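You operate a simulated robot arm through the tools that you are given. There is no shell and no other tool.

The job below is to be done with a simulated two-armed robot. You get a single attempt, and the scene is never put back.

Task
Put the shoe from the post in the empty cradle and shut the heel press down.
Fine: slide the post out for the shoe and in again; then stop button in, main switch off, air off.
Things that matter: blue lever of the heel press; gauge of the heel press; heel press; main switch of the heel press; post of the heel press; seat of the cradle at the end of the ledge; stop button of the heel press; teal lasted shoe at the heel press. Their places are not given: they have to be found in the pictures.

Only the result counts: the job must be done as asked and must still hold three seconds after the hand-in. Knocking over, shifting, dropping, spilling or breaking anything else fails it.

Robot
Two 7-joint arms with fingered hands on one trunk that stands fixed in place. Base frame: the origin is at the foot of the trunk, x ahead of it, y to its left, z up. Units: mm, degrees, N and s.
The left shoulder is at [50, 214, 869], the right one opposite. With the tool pointing down near the work surface each hand reaches from about 100 to 780 mm from the base axis, measured 20 degrees to its own side. Payload 3 kg a hand.
The TCP of each hand is the grasp point between the finger pads, 26 mm short of the fingertips. In the tool frame z runs along the fingers and y along their closing line. Largest opening 132 mm; the body of the gripper starts 73 mm behind the TCP. The gripper is a hand of 3 fingers: y runs from the thumb to the fingers, the wrist lies at [0, 0, -229] in the tool frame.
Orientation is told as [roll, pitch, yaw] about the base's x, y, z axes, in that order, counted from this pose: with the fingers straight down and closing along the base's y, the tool's x points along the base's -x, its y along +y and its z along -z.

Tools
- The arms move only by the tool arm_command. It takes "left_rows", "right_rows" or both (then of equal length, played together; a hand with none holds still); each is one flat list of numbers, 6 for each row, row after row: the shift along the tool's x, y, z in units of 50 mm (1.0 is 50 mm), then the turn, a rotation vector about the tool's x, y, z in units of 4 degrees (1.0 is 4 degrees). In form: [x, y, z, ax, ay, az, x, y, z, ax, ay, az, ...]. A call has 1 to 20 rows; each row shifts and turns the commanded pose from where the row before left it, along the tool's axes as they then stand. A call with a number of a shift or a turn outside -1 to 1 is refused whole. Each row takes 0.2 s and may step no farther than 50 mm and 8.6 degrees from the row before; otherwise, the whole call is refused. A pose out of reach is approached as far as the arm can. The call stops where the force on the tool passes 90 N (or 10 N more than at its start, if that is more) or the arm is blocked; 0.2 s more then pass. In this call time passes only in rows, and 0.2 s behind the last. The reply holds the time, the measured pose of the TCP, the force on the tool along the base axes, the opening and the grip force, in the units named above and with some noise, with the torque about the TCP (base axes, N m) and any sound that the robot's microphone picked up.
- Cameras (640 x 400 px; columns grow to the right, rows downward): "scene" is now at [39.4, -40.5, 1510.8]; the picture's right is [-0.41, -0.91, 0.00], its down [-0.55, 0.25, -0.79] and it looks along [0.72, -0.33, -0.61] (base axes); focal length 330 px, centre (320, 200). "left" rides on the left gripper at [-62, 3, -92] in its tool frame; the picture's right is [-0.05, -1.00, 0.00], its down [0.83, -0.04, -0.55] and it looks along [0.55, -0.03, 0.83] (tool axes); focal length 230 px, centre (320, 200). "right" rides on the right gripper at [62, 3, -92] in its tool frame; the picture's right is [-0.05, 1.00, 0.00], its down [-0.83, -0.04, -0.56] and it looks along [-0.55, -0.03, 0.83] (tool axes); focal length 230 px, centre (320, 200).
- camera(camera): a new picture of that camera. The clock stands still meanwhile.
- move_fingers(finger1, finger2, thumb_bend, hand): sets how far each is bent, from 0 (flat) to 1 (curled in); at 0.3 the hand is open as for a grip, at 0.7 the pads meet at the TCP. One left out holds its place. A second passes; each finger stops where it meets its share of the squeeze, and holds until it gets a number again. It is the only way to open and close the hand. It gives what a move gives, with no picture; readings hold the bend of each and the force on the fingers (four entries, about 0 where the hand has none), thumb and palm.
- pan_tilt(pan, tilt): turns the head with the scene camera to pan (to the left, within 86 degrees either way) and tilt (down, from -29 to 69), counted from straight ahead of the robot. It gives what a move gives.
- measure_at(camera, pixels): there is no depth. For up to 12 entries [column, row, z] of the newest picture of that camera ("zoom" is the newest enlarged one), the place [x, y] in the base frame at which the ray of that pixel passes the height z, good to about 2 mm, but the place of the scene camera against the robot may be out by one fixed shift of up to 18 mm in any direction. The clock stands still meanwhile.
- close_up(camera, box): a new picture of the part [left, top, right, bottom] of that camera's present view, enlarged. The clock stands still meanwhile.
- job_done(): hands the job in; it is judged then, once.

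Leave the grippers open and the arms clear of the work at the hand-in unless told otherwise.

The tools are called after "Request:" as name(argument=value, ...) on one line, values as JSON. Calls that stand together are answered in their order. arm_command: Moves the arms, as the interface text tells. Its arguments: {"type":"object","properties":{"left_rows":{"type":"array"},"right_rows":{"type":"array"}},"required":[]} The other tools are called the same way: move_fingers (finger1, finger2, thumb_bend, hand) moves the fingers one by one; pan_tilt (pan, tilt) turns the head that bears the scene camera; camera (camera) takes a picture; measure_at (camera, pixels) gives the place at which the rays of pixels pass given heights; close_up (camera, box) takes an enlarged picture of a part of a camera's view; job_done () hands the job in.

At the start:

```text
time_s: 0.0
left_eef_pos: [433.0, -54.6, 1259.5]
left_orientation: [0.0, 0.0, -27.1]
left_ft_force: [-0.5, 0.0, 0.1]
left_moment: [0.0, -0.01, 0.03]
left_opening: 132.0
left_finger_force: 0.0
left_shape: jaw
left_bend: [0.3, 0.3, 0.3]
left_finger forces: [0.0, 0.1, 0.0, 0.0, 0.0, 0.0]
right_eef_pos: [351.0, -399.8, 1282.7]
right_orientation: [0.0, 0.0, -27.1]
right_ft_force: [-0.2, 0.6, 0.8]
right_moment: [0.02, 0.0, -0.01]
right_opening: 131.7
right_finger_force: 0.1
right_shape: jaw
right_bend: [0.3, 0.3, 0.3]
right_finger forces: [0.0, 0.0, 0.0, 0.0, 0.0, 0.1]
head pan, tilt: [-24.4, 37.4]
```

scene: 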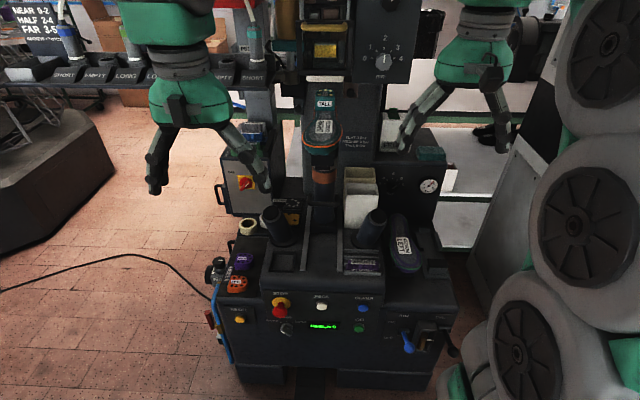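
right: 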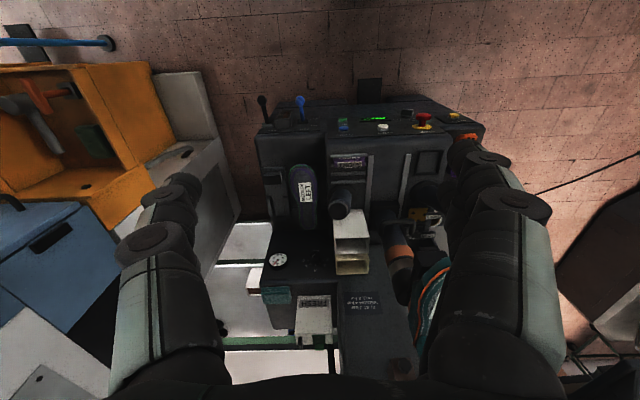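
left: 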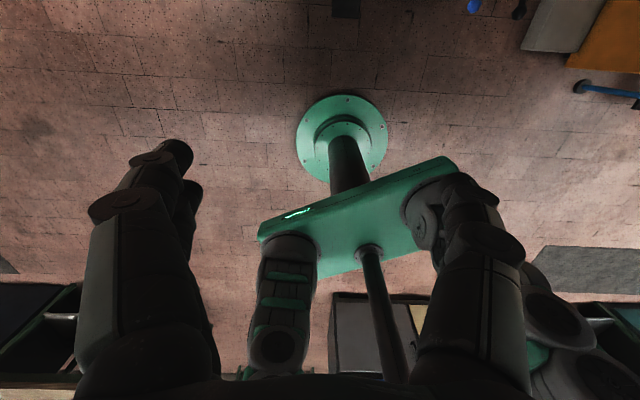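

I see the machine in the scene picture: a red stop button near (278,310), a red/yellow main switch near (245,183), a blue lever near (408,342) and a gauge near (429,186). Next I take enlarged pictures.

Request:
close_up(camera="scene", box=[200, 80, 360, 180])

Request:
close_up(camera="scene", box=[200, 160, 360, 260])

Request:
close_up(camera="scene", box=[320, 140, 480, 240])

Request:
close_up(camera="scene", box=[190, 240, 350, 340])

Request:
close_up(camera="scene", box=[320, 260, 480, 360])

Request:
close_up(camera="scene", box=[0, 0, 280, 175])

```text
4.00 times, centred on (280, 130) of scene
```

zoom: 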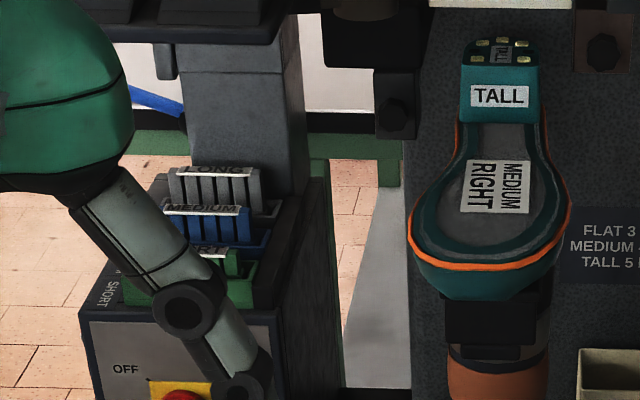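

```text
4.00 times, centred on (280, 210) of scene
```

zoom: 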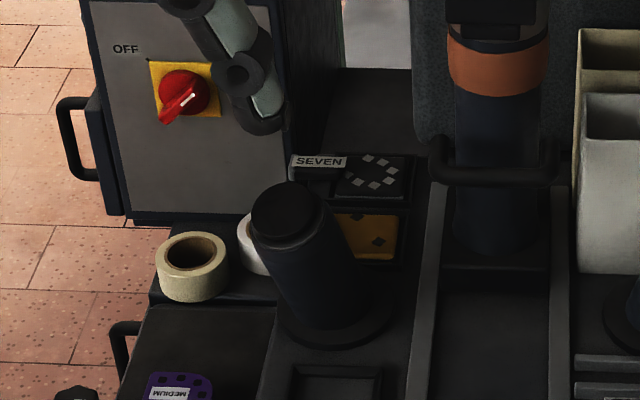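

```text
4.00 times, centred on (400, 190) of scene
```

zoom: 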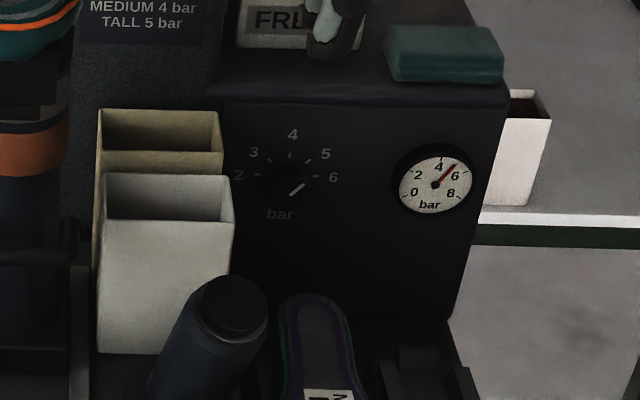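

```text
4.00 times, centred on (270, 290) of scene
```

zoom: 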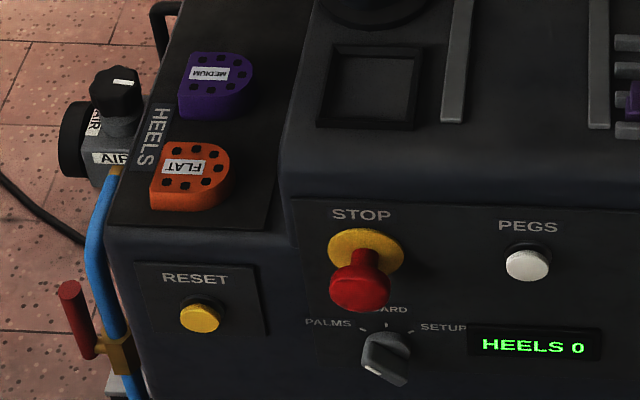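

```text
4.00 times, centred on (400, 310) of scene
```

zoom: 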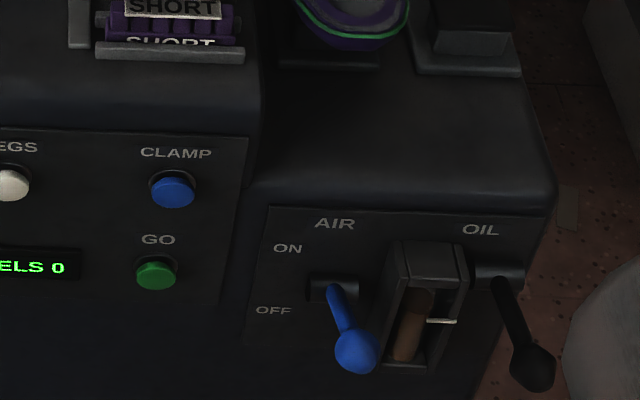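

```text
2.29 times, centred on (140, 88) of scene
```

zoom: 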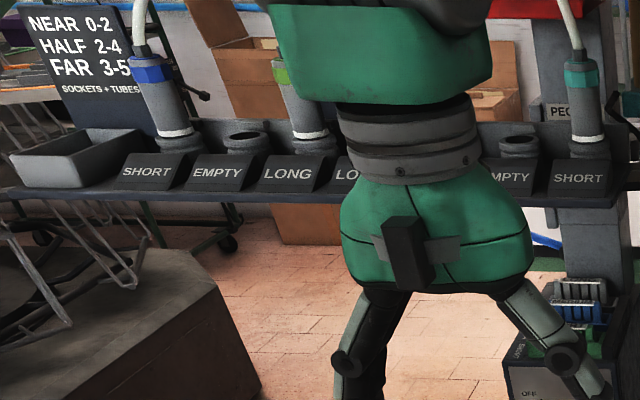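

The shoe (teal, sole up, "MEDIUM RIGHT") sits on the post at (322,140), with a pull bar at about (322,205). Next I look for the cradle at the end of the ledge, in the scene view around (400-450, 230-290) and in the right hand's camera.

Request:
close_up(camera="scene", box=[370, 200, 482, 270])

Request:
close_up(camera="right", box=[230, 80, 486, 240])

Request:
close_up(camera="right", box=[230, 200, 486, 360])

Request:
close_up(camera="scene", box=[280, 80, 376, 140])

Request:
close_up(camera="scene", box=[280, 160, 376, 220])

Request:
pan_tilt(pan=-24.4, tilt=20)

Request:
camera(camera="scene")

Request:
pan_tilt(pan=-40, tilt=55)

Request:
camera(camera="scene")

```text
5.71 times, centred on (426, 235) of scene
```

zoom: 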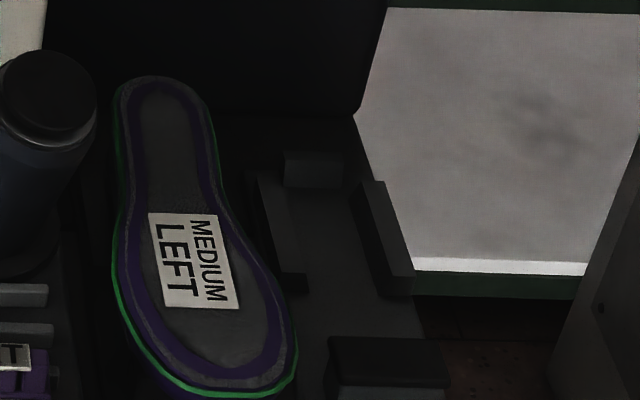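

```text
2.50 times, centred on (358, 160) of right
```

zoom: 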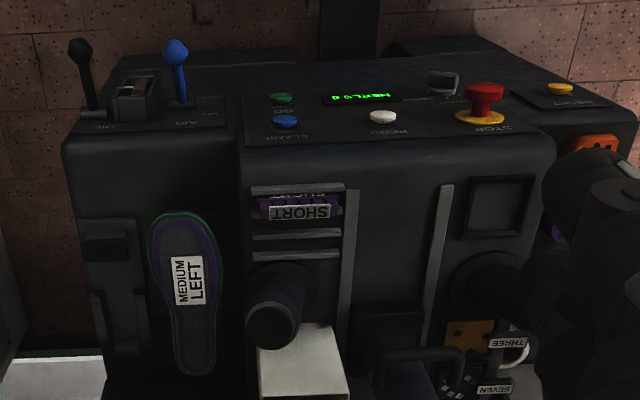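

```text
2.50 times, centred on (358, 280) of right
```

zoom: 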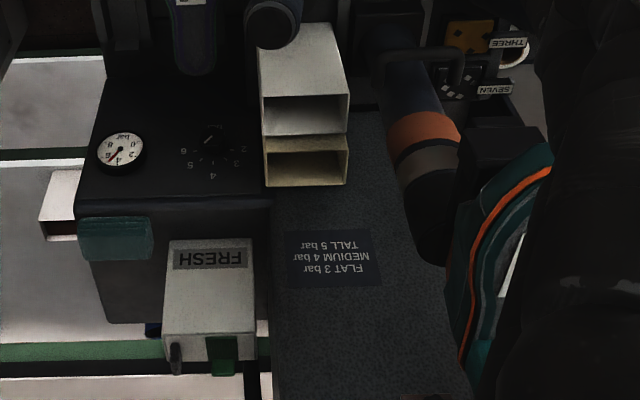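

```text
6.67 times, centred on (328, 110) of scene
```

zoom: 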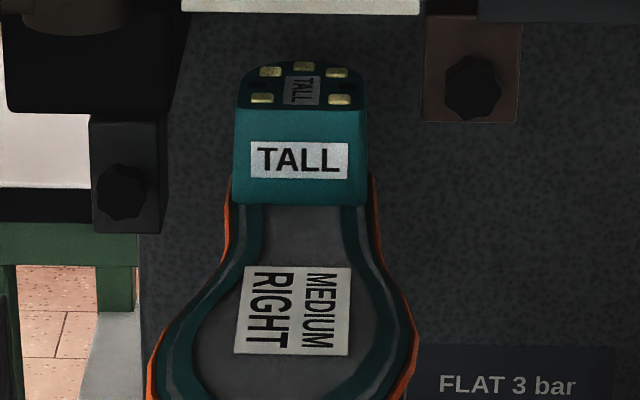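

```text
6.67 times, centred on (328, 190) of scene
```

zoom: 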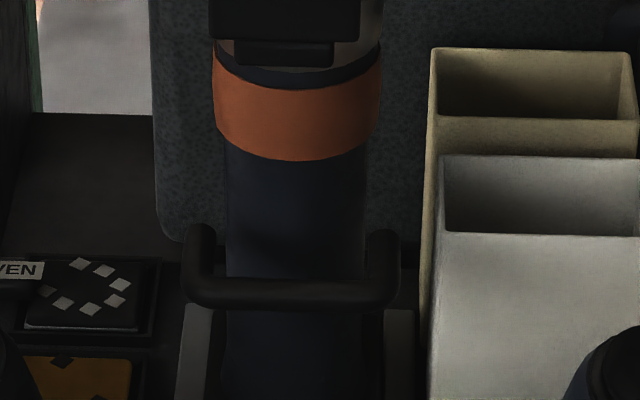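

```text
time_s: 0.8
left_eef_pos: [433.7, -55.0, 1259.3]
left_orientation: [0.0, 0.0, -27.1]
left_ft_force: [0.2, 0.4, -0.3]
left_moment: [0.0, 0.0, -0.01]
left_opening: 132.0
left_finger_force: 0.1
left_shape: jaw
left_bend: [0.3, 0.3, 0.3]
left_finger forces: [0.0, 0.0, 0.0, 0.0, 0.0, 0.0]
right_eef_pos: [351.4, -401.9, 1282.2]
right_orientation: [0.0, 0.0, -27.0]
right_ft_force: [-0.4, 0.7, 0.0]
right_moment: [-0.03, 0.02, 0.02]
right_opening: 131.9
right_finger_force: 0.0
right_shape: jaw
right_bend: [0.3, 0.3, 0.3]
right_finger forces: [0.1, 0.1, 0.0, 0.1, 0.0, 0.0]
head pan, tilt: [-24.4, 20.0]
```

```text
taken
```

scene: 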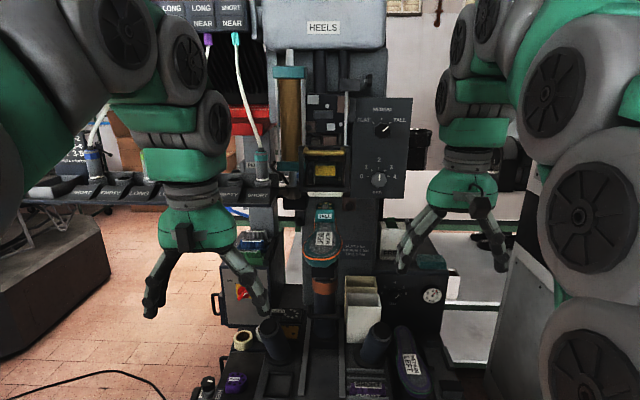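

```text
time_s: 1.8
left_eef_pos: [433.0, -53.6, 1259.4]
left_orientation: [0.0, -0.1, -27.1]
left_ft_force: [0.9, -0.3, 0.0]
left_moment: [0.01, -0.02, 0.01]
left_opening: 132.1
left_finger_force: 0.1
left_shape: jaw
left_bend: [0.3, 0.3, 0.3]
left_finger forces: [0.0, 0.0, 0.1, 0.1, 0.1, 0.1]
right_eef_pos: [352.2, -400.8, 1282.5]
right_orientation: [0.1, 0.0, -27.1]
right_ft_force: [-0.2, 0.4, -0.2]
right_moment: [0.03, -0.01, -0.01]
right_opening: 132.0
right_finger_force: 0.0
right_shape: jaw
right_bend: [0.3, 0.3, 0.3]
right_finger forces: [0.1, 0.1, 0.0, 0.0, 0.1, 0.0]
head pan, tilt: [-40.0, 55.0]
```

```text
taken
```

scene: 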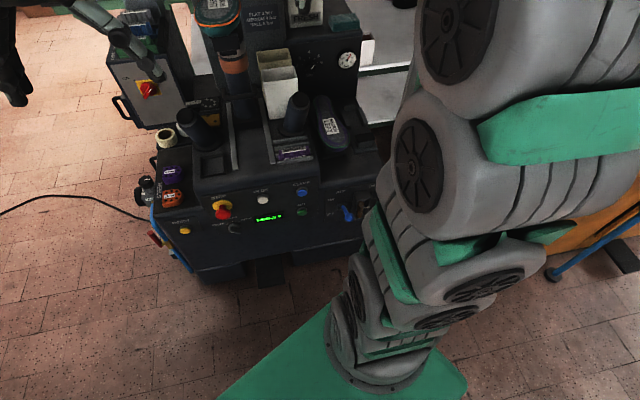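

The machine is upright and square to the robot at roughly 24–27 degrees to the right. I turn the head back so that the whole machine is in view, then I take rays from both cameras to triangulate.

Request:
pan_tilt(pan=-27, tilt=40)

Request:
camera(camera="scene")

Request:
camera(camera="right")

Request:
camera(camera="left")

```text
time_s: 2.6
left_eef_pos: [432.7, -54.3, 1259.1]
left_orientation: [0.1, 0.0, -27.1]
left_ft_force: [0.1, -0.6, 0.6]
left_moment: [-0.02, 0.0, 0.0]
left_opening: 131.8
left_finger_force: 0.0
left_shape: jaw
left_bend: [0.3, 0.3, 0.3]
left_finger forces: [0.0, 0.1, 0.1, 0.0, 0.0, 0.0]
right_eef_pos: [352.3, -400.8, 1281.9]
right_orientation: [0.1, 0.1, -27.1]
right_ft_force: [1.7, 0.8, 0.7]
right_moment: [0.01, 0.0, -0.02]
right_opening: 132.0
right_finger_force: 0.0
right_shape: jaw
right_bend: [0.3, 0.3, 0.3]
right_finger forces: [0.1, 0.1, 0.0, 0.0, 0.0, 0.0]
head pan, tilt: [-27.0, 40.0]
```

```text
taken
```

scene: 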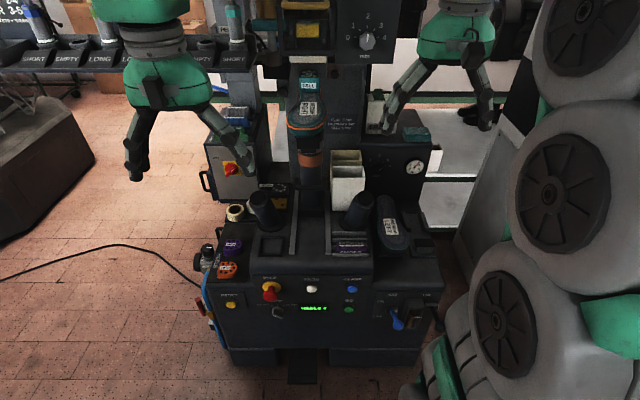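

```text
taken
```

right: 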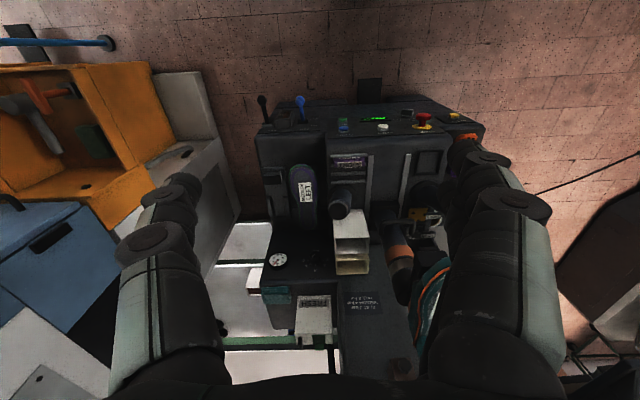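

```text
taken
```

left: 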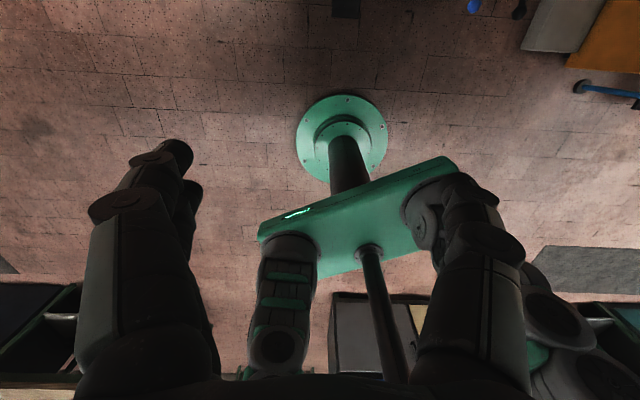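

I now take rays at two heights for the same features in both pictures: stop button, blue lever knob, gauge, "LEFT" label, black lever knob and display.

Request:
measure_at(camera="scene", pixels=[[269, 298, 600], [269, 298, 900], [397, 322, 600], [397, 322, 900], [415, 166, 600], [415, 166, 900], [390, 224, 600], [390, 224, 900], [312, 287, 600], [312, 287, 900], [366, 40, 900], [366, 40, 1200]])

Request:
measure_at(camera="right", pixels=[[424, 117, 600], [424, 117, 900], [300, 101, 600], [300, 101, 900], [277, 261, 600], [277, 261, 900], [305, 192, 600], [305, 192, 900], [383, 128, 600], [383, 128, 900], [410, 250, 600], [410, 250, 900]])

Request:
close_up(camera="right", box=[240, 80, 400, 180])

Request:
close_up(camera="right", box=[330, 180, 490, 280])

Request:
close_up(camera="scene", box=[180, 120, 340, 220])

Request:
close_up(camera="scene", box=[340, 210, 468, 290])

Request:
close_up(camera="scene", box=[250, 60, 378, 140])

```text
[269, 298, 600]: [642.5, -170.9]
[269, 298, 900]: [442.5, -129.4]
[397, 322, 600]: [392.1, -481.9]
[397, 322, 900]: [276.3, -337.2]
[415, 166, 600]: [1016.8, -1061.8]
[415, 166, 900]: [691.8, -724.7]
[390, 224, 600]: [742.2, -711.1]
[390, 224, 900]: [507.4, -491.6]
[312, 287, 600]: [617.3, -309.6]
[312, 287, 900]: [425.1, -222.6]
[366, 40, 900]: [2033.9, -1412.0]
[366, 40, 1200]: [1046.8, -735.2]
```

```text
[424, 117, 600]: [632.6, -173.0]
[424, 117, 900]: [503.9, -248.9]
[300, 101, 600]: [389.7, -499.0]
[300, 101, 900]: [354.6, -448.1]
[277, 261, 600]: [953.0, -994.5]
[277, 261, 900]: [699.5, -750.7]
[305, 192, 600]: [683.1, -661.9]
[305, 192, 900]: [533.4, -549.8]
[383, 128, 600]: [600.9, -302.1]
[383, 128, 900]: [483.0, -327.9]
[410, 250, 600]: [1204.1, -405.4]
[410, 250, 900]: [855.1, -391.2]
```

```text
4.00 times, centred on (320, 130) of right
```

zoom: 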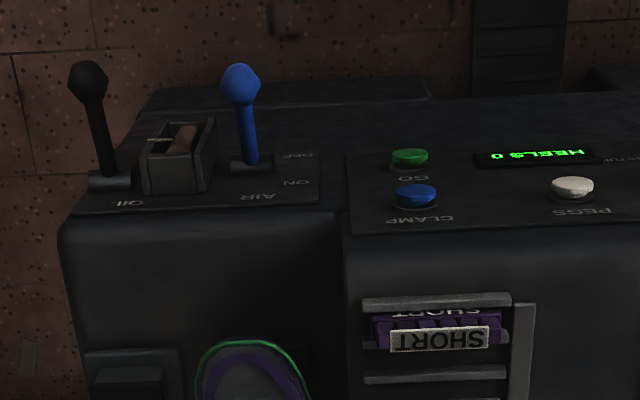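

```text
4.00 times, centred on (410, 230) of right
```

zoom: 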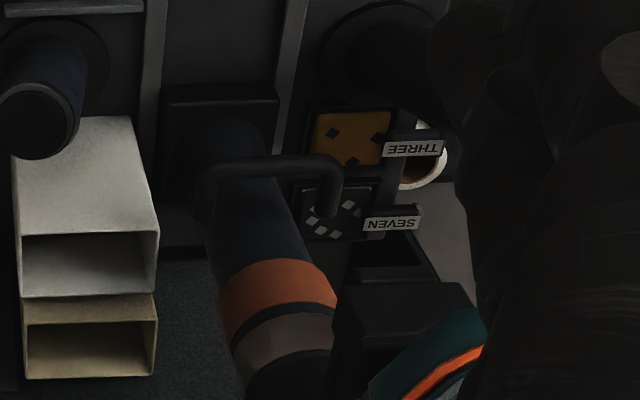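

```text
4.00 times, centred on (260, 170) of scene
```

zoom: 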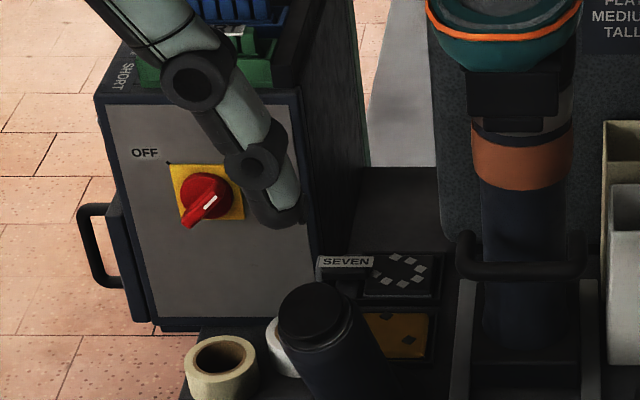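

```text
5.00 times, centred on (404, 250) of scene
```

zoom: 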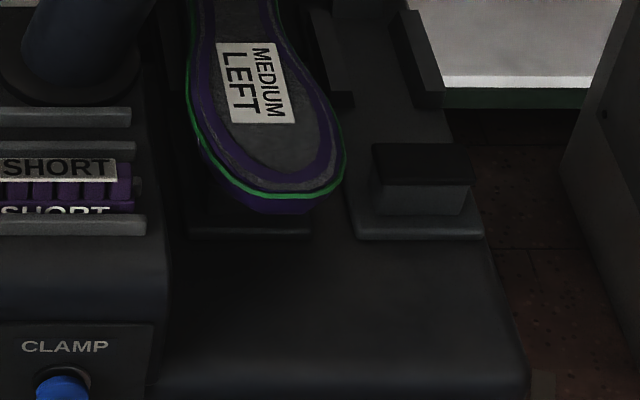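

```text
5.00 times, centred on (314, 100) of scene
```

zoom: 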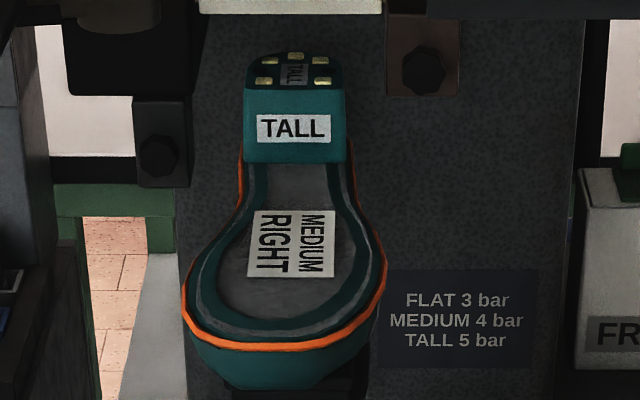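

Triangulation puts the stop button near (630,-175,608), the blue knob near (390,-495,575), the gauge near (750,-800,838) and the sole of the purple shoe near z≈765. The scene camera is shifted by roughly (-8,-8). The left hand hides part of the main switch, so I move it to the left. I also lower the right hand 150 mm for a nearer look.

Request:
arm_command(left_rows=[0, 1, 0, 0, 0, 0, 0, 1, 0, 0, 0, 0, 0, 1, 0, 0, 0, 0, 0, 1, 0, 0, 0, 0], right_rows=[0, 0, 1, 0, 0, 0, 0, 0, 1, 0, 0, 0, 0, 0, 1, 0, 0, 0, 0, 0, 0, 0, 0, 0])

Request:
camera(camera="scene")

Request:
camera(camera="right")

Request:
close_up(camera="scene", box=[180, 120, 340, 220])

```text
time_s: 3.6
left_eef_pos: [525.0, 122.3, 1254.8]
left_orientation: [0.1, 0.1, -27.1]
left_ft_force: [-0.2, -0.3, 0.5]
left_moment: [0.0, 0.04, 0.0]
left_opening: 131.7
left_finger_force: 0.1
left_shape: jaw
left_bend: [0.3, 0.3, 0.3]
left_finger forces: [0.0, 0.0, 0.0, 0.0, 0.0, 0.0]
left hand out of reach, approached as far as the arm can: row 4
right_eef_pos: [350.3, -401.1, 1132.8]
right_orientation: [-0.1, 0.0, -27.1]
right_ft_force: [-0.3, -1.0, 0.1]
right_moment: [-0.02, 0.01, 0.0]
right_opening: 131.9
right_finger_force: 0.1
right_shape: jaw
right_bend: [0.3, 0.3, 0.3]
right_finger forces: [0.1, 0.0, 0.0, 0.0, 0.0, 0.0]
head pan, tilt: [-27.0, 40.0]
```

```text
taken
```

scene: 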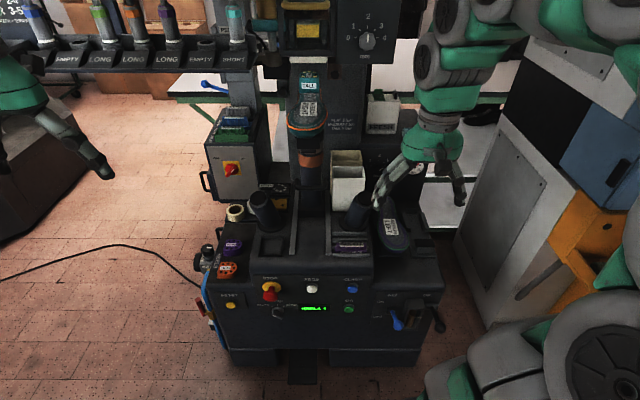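

```text
taken
```

right: 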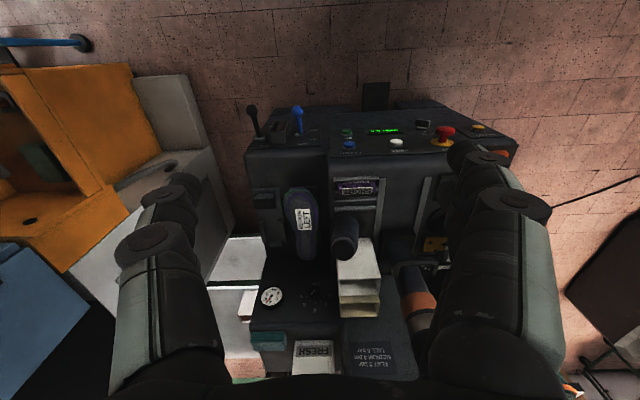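

```text
4.00 times, centred on (260, 170) of scene
```

zoom: 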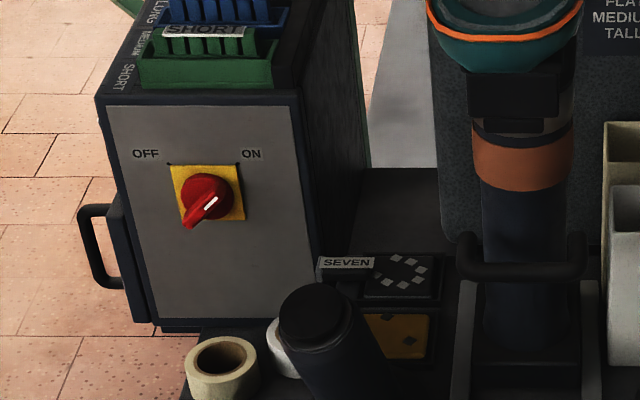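

The switch now shows clearly: the bar's white mark points at ON (upper right) and OFF is at the upper left, so it needs about a quarter turn anticlockwise. Next I take close-ups from the right hand's lower position to measure.

Request:
close_up(camera="right", box=[240, 80, 400, 180])

Request:
close_up(camera="right", box=[240, 170, 400, 270])

Request:
close_up(camera="right", box=[320, 200, 480, 300])

Request:
close_up(camera="right", box=[360, 90, 520, 190])

```text
4.00 times, centred on (320, 130) of right
```

zoom: 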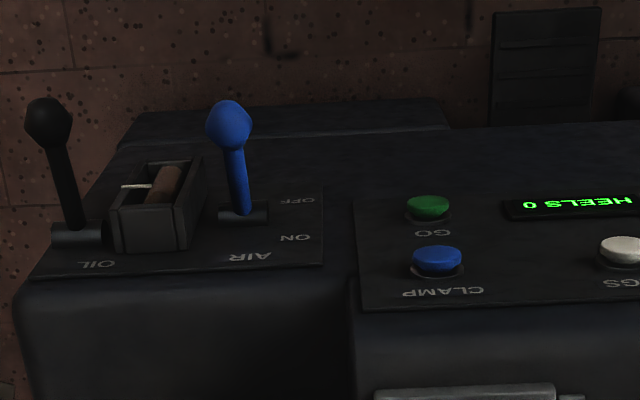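

```text
4.00 times, centred on (320, 220) of right
```

zoom: 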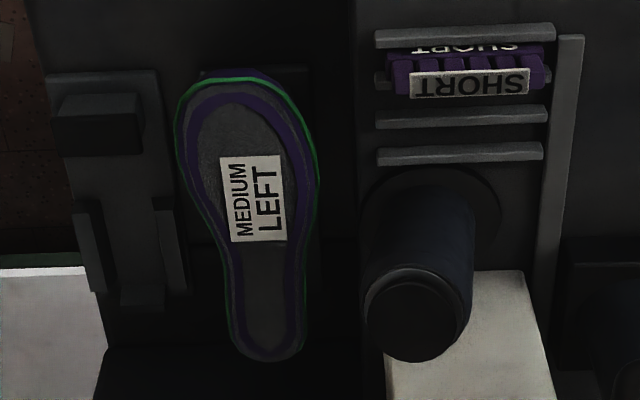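

```text
4.00 times, centred on (400, 250) of right
```

zoom: 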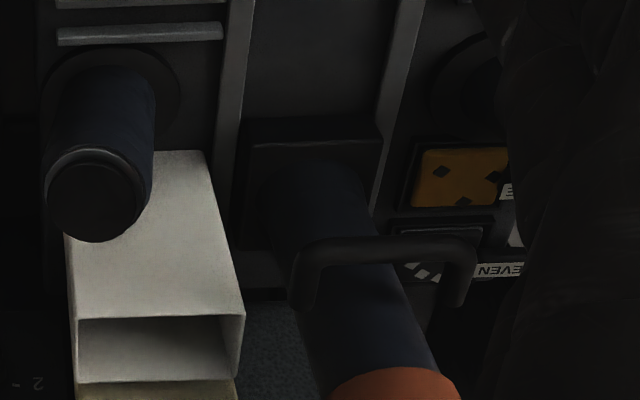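

```text
4.00 times, centred on (440, 140) of right
```

zoom: 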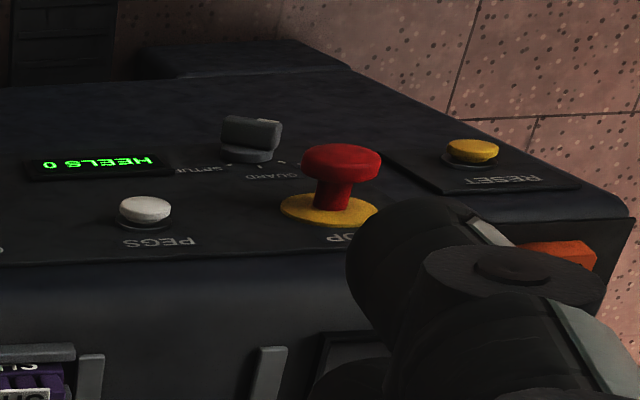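

I now measure rays in the enlarged pictures. First is the right camera's close-up of the control panel.

Request:
close_up(camera="right", box=[240, 80, 400, 180])

Request:
measure_at(camera="zoom", pixels=[[437, 258, 600], [437, 258, 800], [428, 207, 600], [428, 207, 800], [229, 123, 600], [229, 123, 800], [243, 212, 600], [243, 212, 800], [250, 257, 600], [250, 257, 800], [298, 238, 600], [298, 238, 800]])

Request:
close_up(camera="scene", box=[320, 260, 480, 360])

```text
4.00 times, centred on (320, 130) of right
```

zoom: 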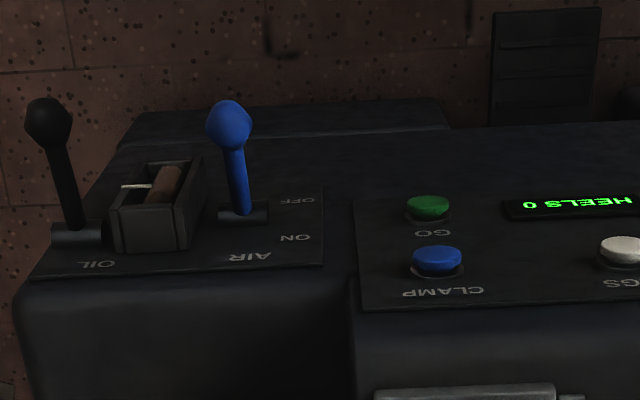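

```text
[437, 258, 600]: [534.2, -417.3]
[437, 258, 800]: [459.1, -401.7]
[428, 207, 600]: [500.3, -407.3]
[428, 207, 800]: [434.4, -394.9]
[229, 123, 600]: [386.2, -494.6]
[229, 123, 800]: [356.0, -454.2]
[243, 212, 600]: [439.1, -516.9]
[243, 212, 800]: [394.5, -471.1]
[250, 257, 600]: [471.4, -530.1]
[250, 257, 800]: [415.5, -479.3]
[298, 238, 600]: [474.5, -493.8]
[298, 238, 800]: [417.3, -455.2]
```

```text
4.00 times, centred on (400, 310) of scene
```

zoom: 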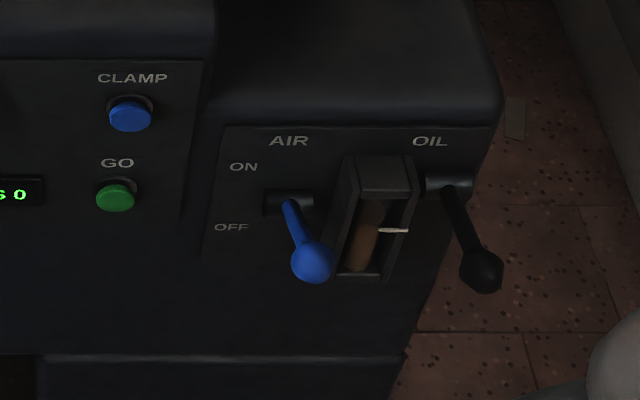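

Request:
measure_at(camera="zoom", pixels=[[130, 116, 600], [130, 116, 800], [116, 197, 600], [116, 197, 800], [313, 262, 600], [313, 262, 800], [289, 203, 600], [289, 203, 800], [289, 141, 600], [289, 141, 800], [244, 167, 600], [244, 167, 800]])

Request:
close_up(camera="right", box=[360, 90, 520, 190])

Request:
measure_at(camera="zoom", pixels=[[342, 160, 600], [342, 160, 800], [145, 205, 600], [145, 205, 800], [472, 150, 600], [472, 150, 800], [330, 207, 600], [330, 207, 800], [505, 182, 600], [505, 182, 800]])

Request:
close_up(camera="scene", box=[190, 240, 350, 340])

```text
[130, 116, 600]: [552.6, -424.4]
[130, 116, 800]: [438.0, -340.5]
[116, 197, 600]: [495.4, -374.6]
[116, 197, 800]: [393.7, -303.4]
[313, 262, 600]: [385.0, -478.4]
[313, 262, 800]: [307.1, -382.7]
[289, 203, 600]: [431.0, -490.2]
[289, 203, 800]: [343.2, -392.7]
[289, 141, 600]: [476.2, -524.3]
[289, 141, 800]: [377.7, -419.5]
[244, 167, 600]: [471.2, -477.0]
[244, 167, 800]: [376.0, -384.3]
```

```text
4.00 times, centred on (440, 140) of right
```

zoom: 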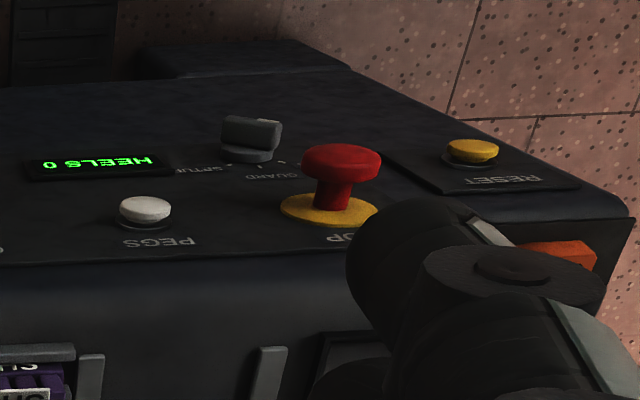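

```text
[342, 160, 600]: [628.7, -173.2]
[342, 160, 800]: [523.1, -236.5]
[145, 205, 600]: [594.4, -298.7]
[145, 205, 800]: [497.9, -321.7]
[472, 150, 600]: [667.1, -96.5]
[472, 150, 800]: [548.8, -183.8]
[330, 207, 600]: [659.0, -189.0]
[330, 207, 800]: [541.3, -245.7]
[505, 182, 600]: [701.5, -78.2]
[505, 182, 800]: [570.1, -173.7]
```

```text
4.00 times, centred on (270, 290) of scene
```

zoom: 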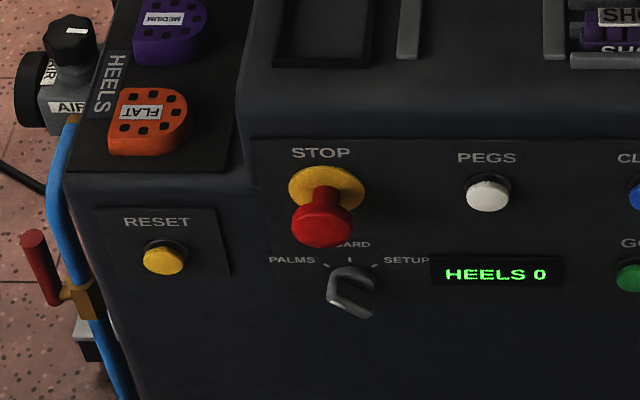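

Request:
measure_at(camera="zoom", pixels=[[322, 222, 600], [322, 222, 800], [489, 195, 600], [489, 195, 800], [164, 260, 600], [164, 260, 800], [326, 188, 600], [326, 188, 800], [157, 222, 600], [157, 222, 800]])

```text
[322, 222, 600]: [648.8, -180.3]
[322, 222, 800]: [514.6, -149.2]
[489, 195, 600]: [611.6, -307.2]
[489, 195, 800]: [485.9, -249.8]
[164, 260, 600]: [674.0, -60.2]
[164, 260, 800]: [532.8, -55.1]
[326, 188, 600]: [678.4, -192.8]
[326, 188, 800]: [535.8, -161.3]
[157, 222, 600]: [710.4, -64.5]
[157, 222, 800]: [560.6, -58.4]
```

The panel turns out to be upright, with its face at about f≈673 mm along the machine's "into" direction (.89,-.456). The stop cap is at l≈132. The blue knob is about 76 mm out from its pivot and about 44 mm above it, so it is in ON. Next I move the right hand 200 mm to the machine's left to see the post, shoe and switch.

Request:
arm_command(right_rows=[0, 1, -1, 0, 0, 0, 0, 1, -1, 0, 0, 0, 0, 1, 0, 0, 0, 0, 0, 1, 0, 0, 0, 0])

Request:
camera(camera="right")

Request:
camera(camera="scene")

```text
refused: row 1 steps farther than a row can; nothing moved
```

```text
taken
```

right: 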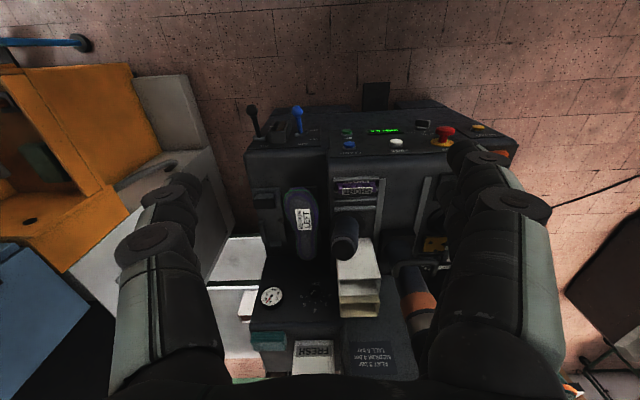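

```text
taken
```

scene: 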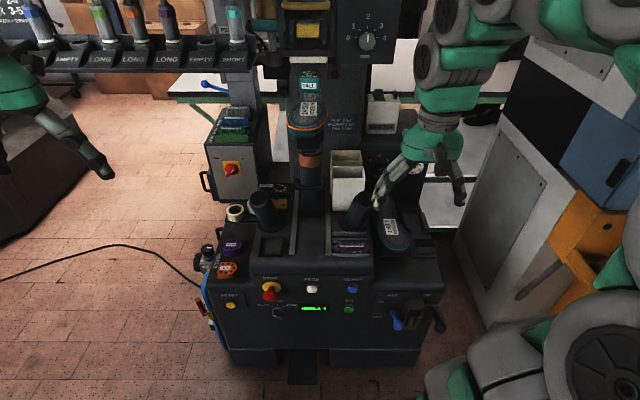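

The diagonal step was longer than a row allows, so nothing moved. I split it into single-axis rows.

Request:
arm_command(right_rows=[0, 0, -1, 0, 0, 0, 0, 0, -1, 0, 0, 0, 0, 1, 0, 0, 0, 0, 0, 1, 0, 0, 0, 0, 0, 1, 0, 0, 0, 0, 0, 1, 0, 0, 0, 0])

Request:
camera(camera="right")

Request:
camera(camera="scene")

```text
time_s: 5.0
left_eef_pos: [525.9, 122.6, 1253.2]
left_orientation: [-0.1, 0.1, -27.2]
left_ft_force: [0.3, 0.3, 0.0]
left_moment: [0.01, 0.02, 0.0]
left_opening: 131.8
left_finger_force: 0.1
left_shape: jaw
left_bend: [0.3, 0.3, 0.3]
left_finger forces: [0.1, 0.1, 0.0, 0.0, 0.0, 0.0]
right_eef_pos: [443.3, -222.4, 1236.4]
right_orientation: [0.0, 0.1, -27.2]
right_ft_force: [-0.3, 0.0, 0.1]
right_moment: [-0.02, 0.03, -0.02]
right_opening: 132.0
right_finger_force: 0.1
right_shape: jaw
right_bend: [0.3, 0.3, 0.3]
right_finger forces: [0.0, 0.1, 0.0, 0.0, 0.1, 0.0]
head pan, tilt: [-27.0, 40.0]
```

```text
taken
```

right: 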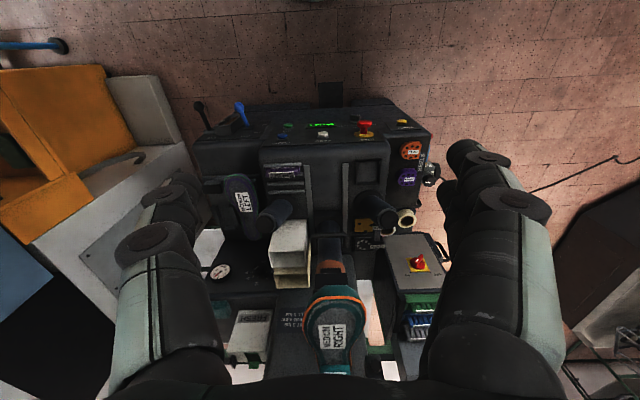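

```text
taken
```

scene: 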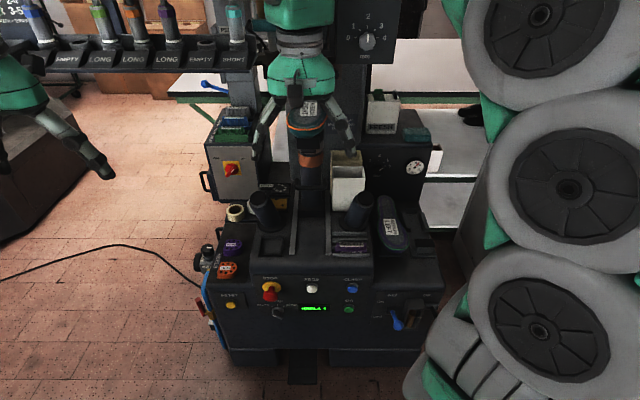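

This is a good view. I see the shoe at right (338,330), the switch at (418,264), the post band at (330,265) and the cradle at about (205,190). I take close-ups and measure.

Request:
close_up(camera="right", box=[260, 220, 420, 320])

Request:
close_up(camera="right", box=[260, 280, 420, 380])

Request:
close_up(camera="right", box=[170, 150, 330, 250])

Request:
close_up(camera="right", box=[320, 200, 480, 300])

Request:
close_up(camera="right", box=[180, 80, 340, 180])

Request:
close_up(camera="right", box=[310, 90, 470, 190])

```text
4.00 times, centred on (340, 270) of right
```

zoom: 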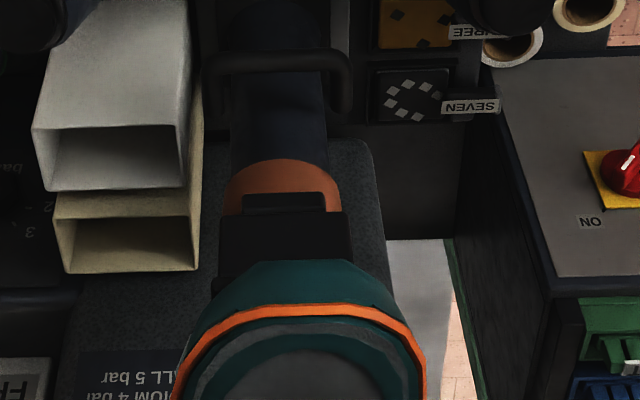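

```text
4.00 times, centred on (340, 330) of right
```

zoom: 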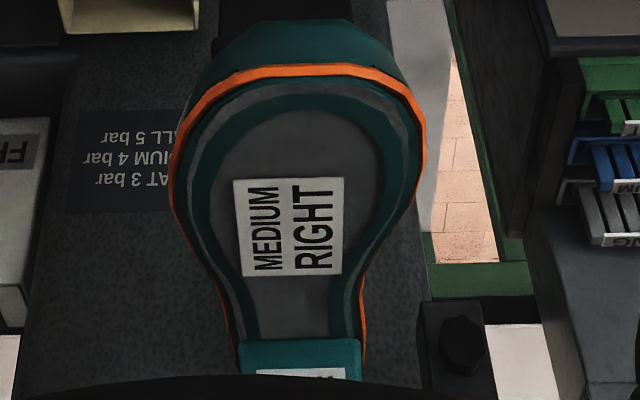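

```text
4.00 times, centred on (250, 200) of right
```

zoom: 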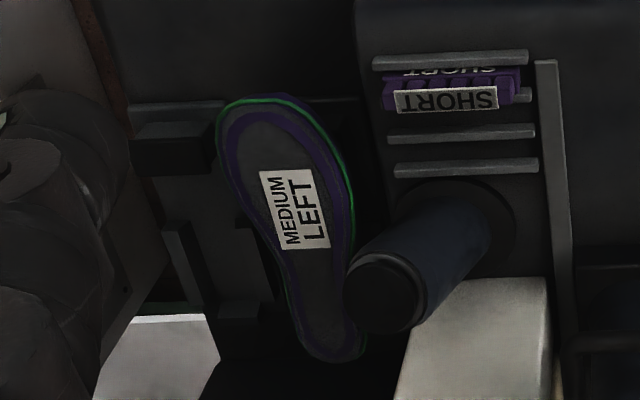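

```text
4.00 times, centred on (400, 250) of right
```

zoom: 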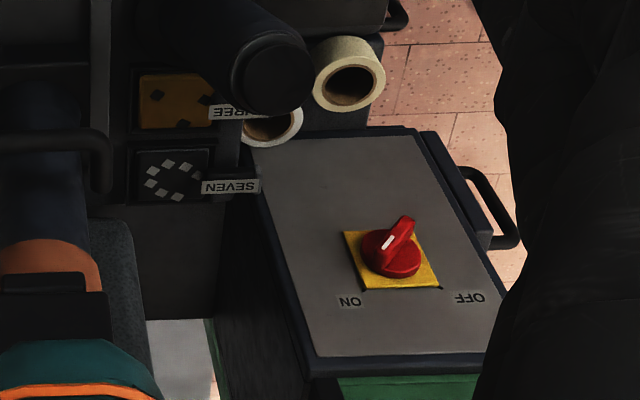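

```text
4.00 times, centred on (260, 130) of right
```

zoom: 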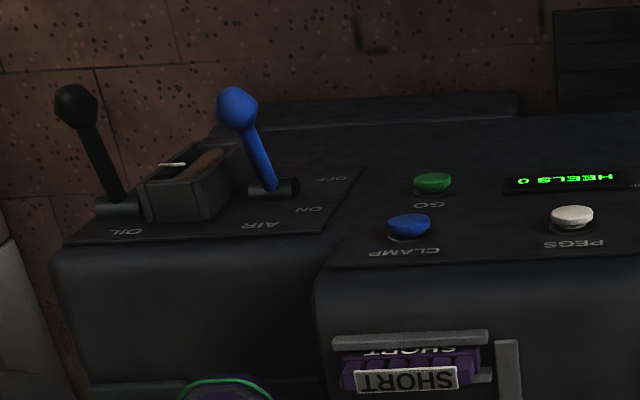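

```text
4.00 times, centred on (390, 140) of right
```

zoom: 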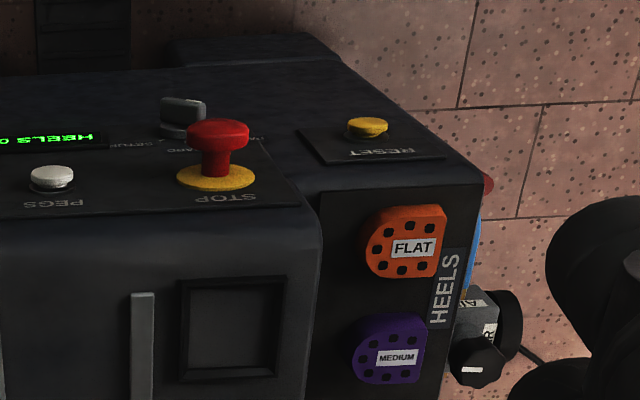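

I measure rays from this pose for the same points, to intersect them with those from the previous right-hand pose.

Request:
measure_at(camera="right", pixels=[[364.5, 122.5, 600], [364.5, 122.5, 800], [282.25, 135.75, 600], [282.25, 135.75, 800], [288.25, 125, 600], [288.25, 125, 800], [239.75, 106.25, 600], [239.75, 106.25, 800], [243.75, 202.25, 600], [243.75, 202.25, 800], [330, 235.5, 600], [330, 235.5, 800]])

Request:
measure_at(camera="right", pixels=[[418, 261.25, 600], [418, 261.25, 900], [332.75, 336.5, 800], [332.75, 336.5, 1000], [401.75, 121.75, 600], [401.75, 121.75, 800], [323, 133.75, 600], [323, 133.75, 800], [244.5, 127.5, 600], [244.5, 127.5, 800]])

Request:
close_up(camera="scene", box=[200, 140, 360, 240])

Request:
measure_at(camera="scene", pixels=[[231, 168.5, 600], [231, 168.5, 900], [390, 224, 600], [390, 224, 800]])

```text
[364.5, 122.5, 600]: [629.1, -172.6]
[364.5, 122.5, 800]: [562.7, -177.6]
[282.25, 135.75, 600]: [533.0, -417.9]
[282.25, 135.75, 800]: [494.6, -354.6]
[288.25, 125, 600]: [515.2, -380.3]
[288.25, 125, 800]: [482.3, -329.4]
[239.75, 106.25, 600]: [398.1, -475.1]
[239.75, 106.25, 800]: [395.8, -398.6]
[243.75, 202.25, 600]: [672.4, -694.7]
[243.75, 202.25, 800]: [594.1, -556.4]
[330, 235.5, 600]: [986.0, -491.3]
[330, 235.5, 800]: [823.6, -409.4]
```

```text
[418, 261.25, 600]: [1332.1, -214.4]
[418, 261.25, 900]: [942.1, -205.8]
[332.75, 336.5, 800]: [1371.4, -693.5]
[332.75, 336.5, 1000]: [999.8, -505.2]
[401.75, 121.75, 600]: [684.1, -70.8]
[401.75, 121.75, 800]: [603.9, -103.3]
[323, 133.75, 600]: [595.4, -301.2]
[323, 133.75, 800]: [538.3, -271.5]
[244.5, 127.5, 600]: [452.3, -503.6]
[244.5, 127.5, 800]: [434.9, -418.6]
```

```text
4.00 times, centred on (280, 190) of scene
```

zoom: 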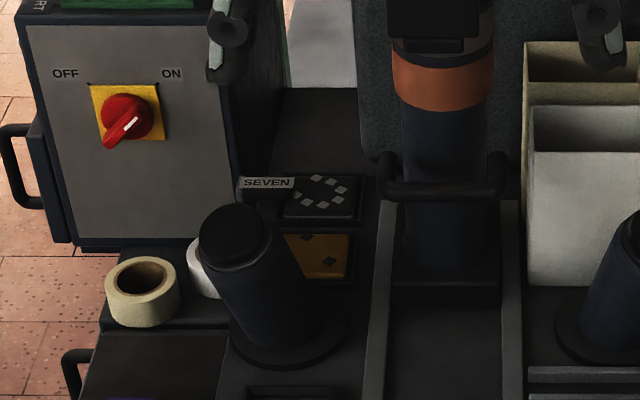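

```text
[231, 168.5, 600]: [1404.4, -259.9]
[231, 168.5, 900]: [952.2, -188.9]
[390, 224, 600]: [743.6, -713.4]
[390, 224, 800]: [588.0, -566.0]
```

Two-view fits give: stop cap ≈ (629,-173,600), clamp ≈ (534,-417,600), blue knob ≈ (399,-512,514), pull bar ≈ F 869, L 11, z 856. The scene camera shift is about (-19,+7,0). I now check the shoe label (308,108.6), bar and switch with scene rays.

Request:
measure_at(camera="scene", pixels=[[308, 108.6, 1000], [308, 108.6, 1100], [310.75, 187.5, 800], [310.75, 187.5, 900], [231.5, 169, 800], [231.5, 169, 900]])

Request:
arm_command(right_rows=[0, 1, 0, 0, 0, 0, 0, 1, 0, 0, 0, 0, 0, 1, 0, 0, 0, 0, 0, 0, 1, 0, 0, 0, 0, 0, 1, 0, 0, 0, 0, 0, 1, 0, 0, 0])

Request:
camera(camera="right")

```text
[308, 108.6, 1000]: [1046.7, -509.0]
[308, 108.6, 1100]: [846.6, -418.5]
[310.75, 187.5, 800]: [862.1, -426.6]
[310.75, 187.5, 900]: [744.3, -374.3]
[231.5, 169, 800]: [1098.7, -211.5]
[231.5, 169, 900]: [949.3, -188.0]
```

```text
time_s: 6.4
left_eef_pos: [525.4, 121.6, 1252.8]
left_orientation: [0.0, 0.0, -27.1]
left_ft_force: [0.0, 0.4, -0.8]
left_moment: [-0.03, -0.01, 0.0]
left_opening: 131.8
left_finger_force: 0.0
left_shape: jaw
left_bend: [0.3, 0.3, 0.3]
left_finger forces: [0.0, 0.0, 0.0, 0.0, 0.1, 0.0]
right_eef_pos: [510.9, -91.3, 1083.0]
right_orientation: [0.0, -0.1, -27.1]
right_ft_force: [-0.2, -0.1, -0.2]
right_moment: [-0.01, 0.04, 0.01]
right_opening: 131.9
right_finger_force: 0.1
right_shape: jaw
right_bend: [0.3, 0.3, 0.3]
right_finger forces: [0.1, 0.0, 0.0, 0.0, 0.1, 0.1]
head pan, tilt: [-27.0, 40.0]
```

```text
taken
```

right: 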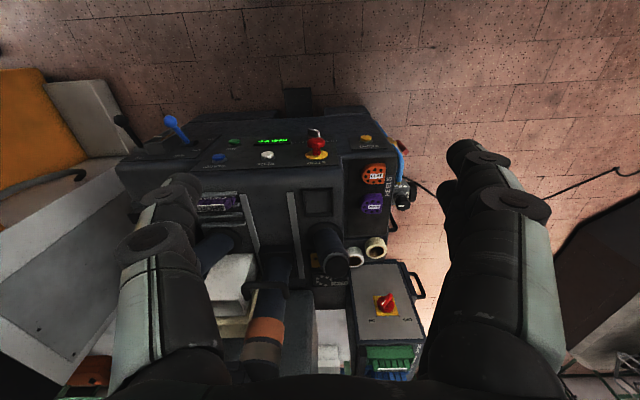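

The switch now appears at (386,301). I take a close-up and measure it.

Request:
close_up(camera="right", box=[310, 240, 470, 340])

Request:
close_up(camera="right", box=[210, 230, 370, 330])

Request:
measure_at(camera="right", pixels=[[386, 302, 600], [386, 302, 900], [264, 285, 600], [264, 285, 900]])

```text
4.00 times, centred on (390, 290) of right
```

zoom: 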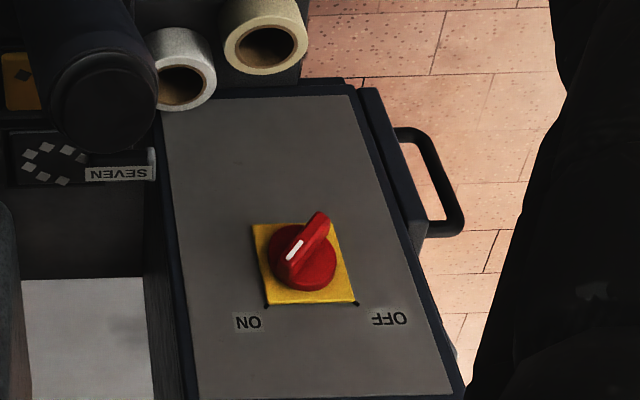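

```text
4.00 times, centred on (290, 280) of right
```

zoom: 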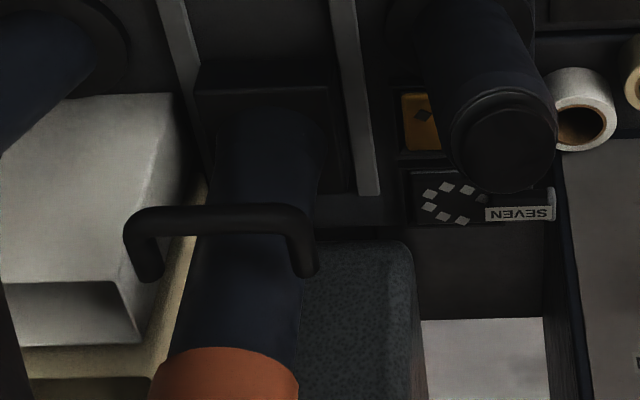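

```text
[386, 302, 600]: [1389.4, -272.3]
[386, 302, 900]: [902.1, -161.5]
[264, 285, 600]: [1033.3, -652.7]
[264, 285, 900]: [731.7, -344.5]
```

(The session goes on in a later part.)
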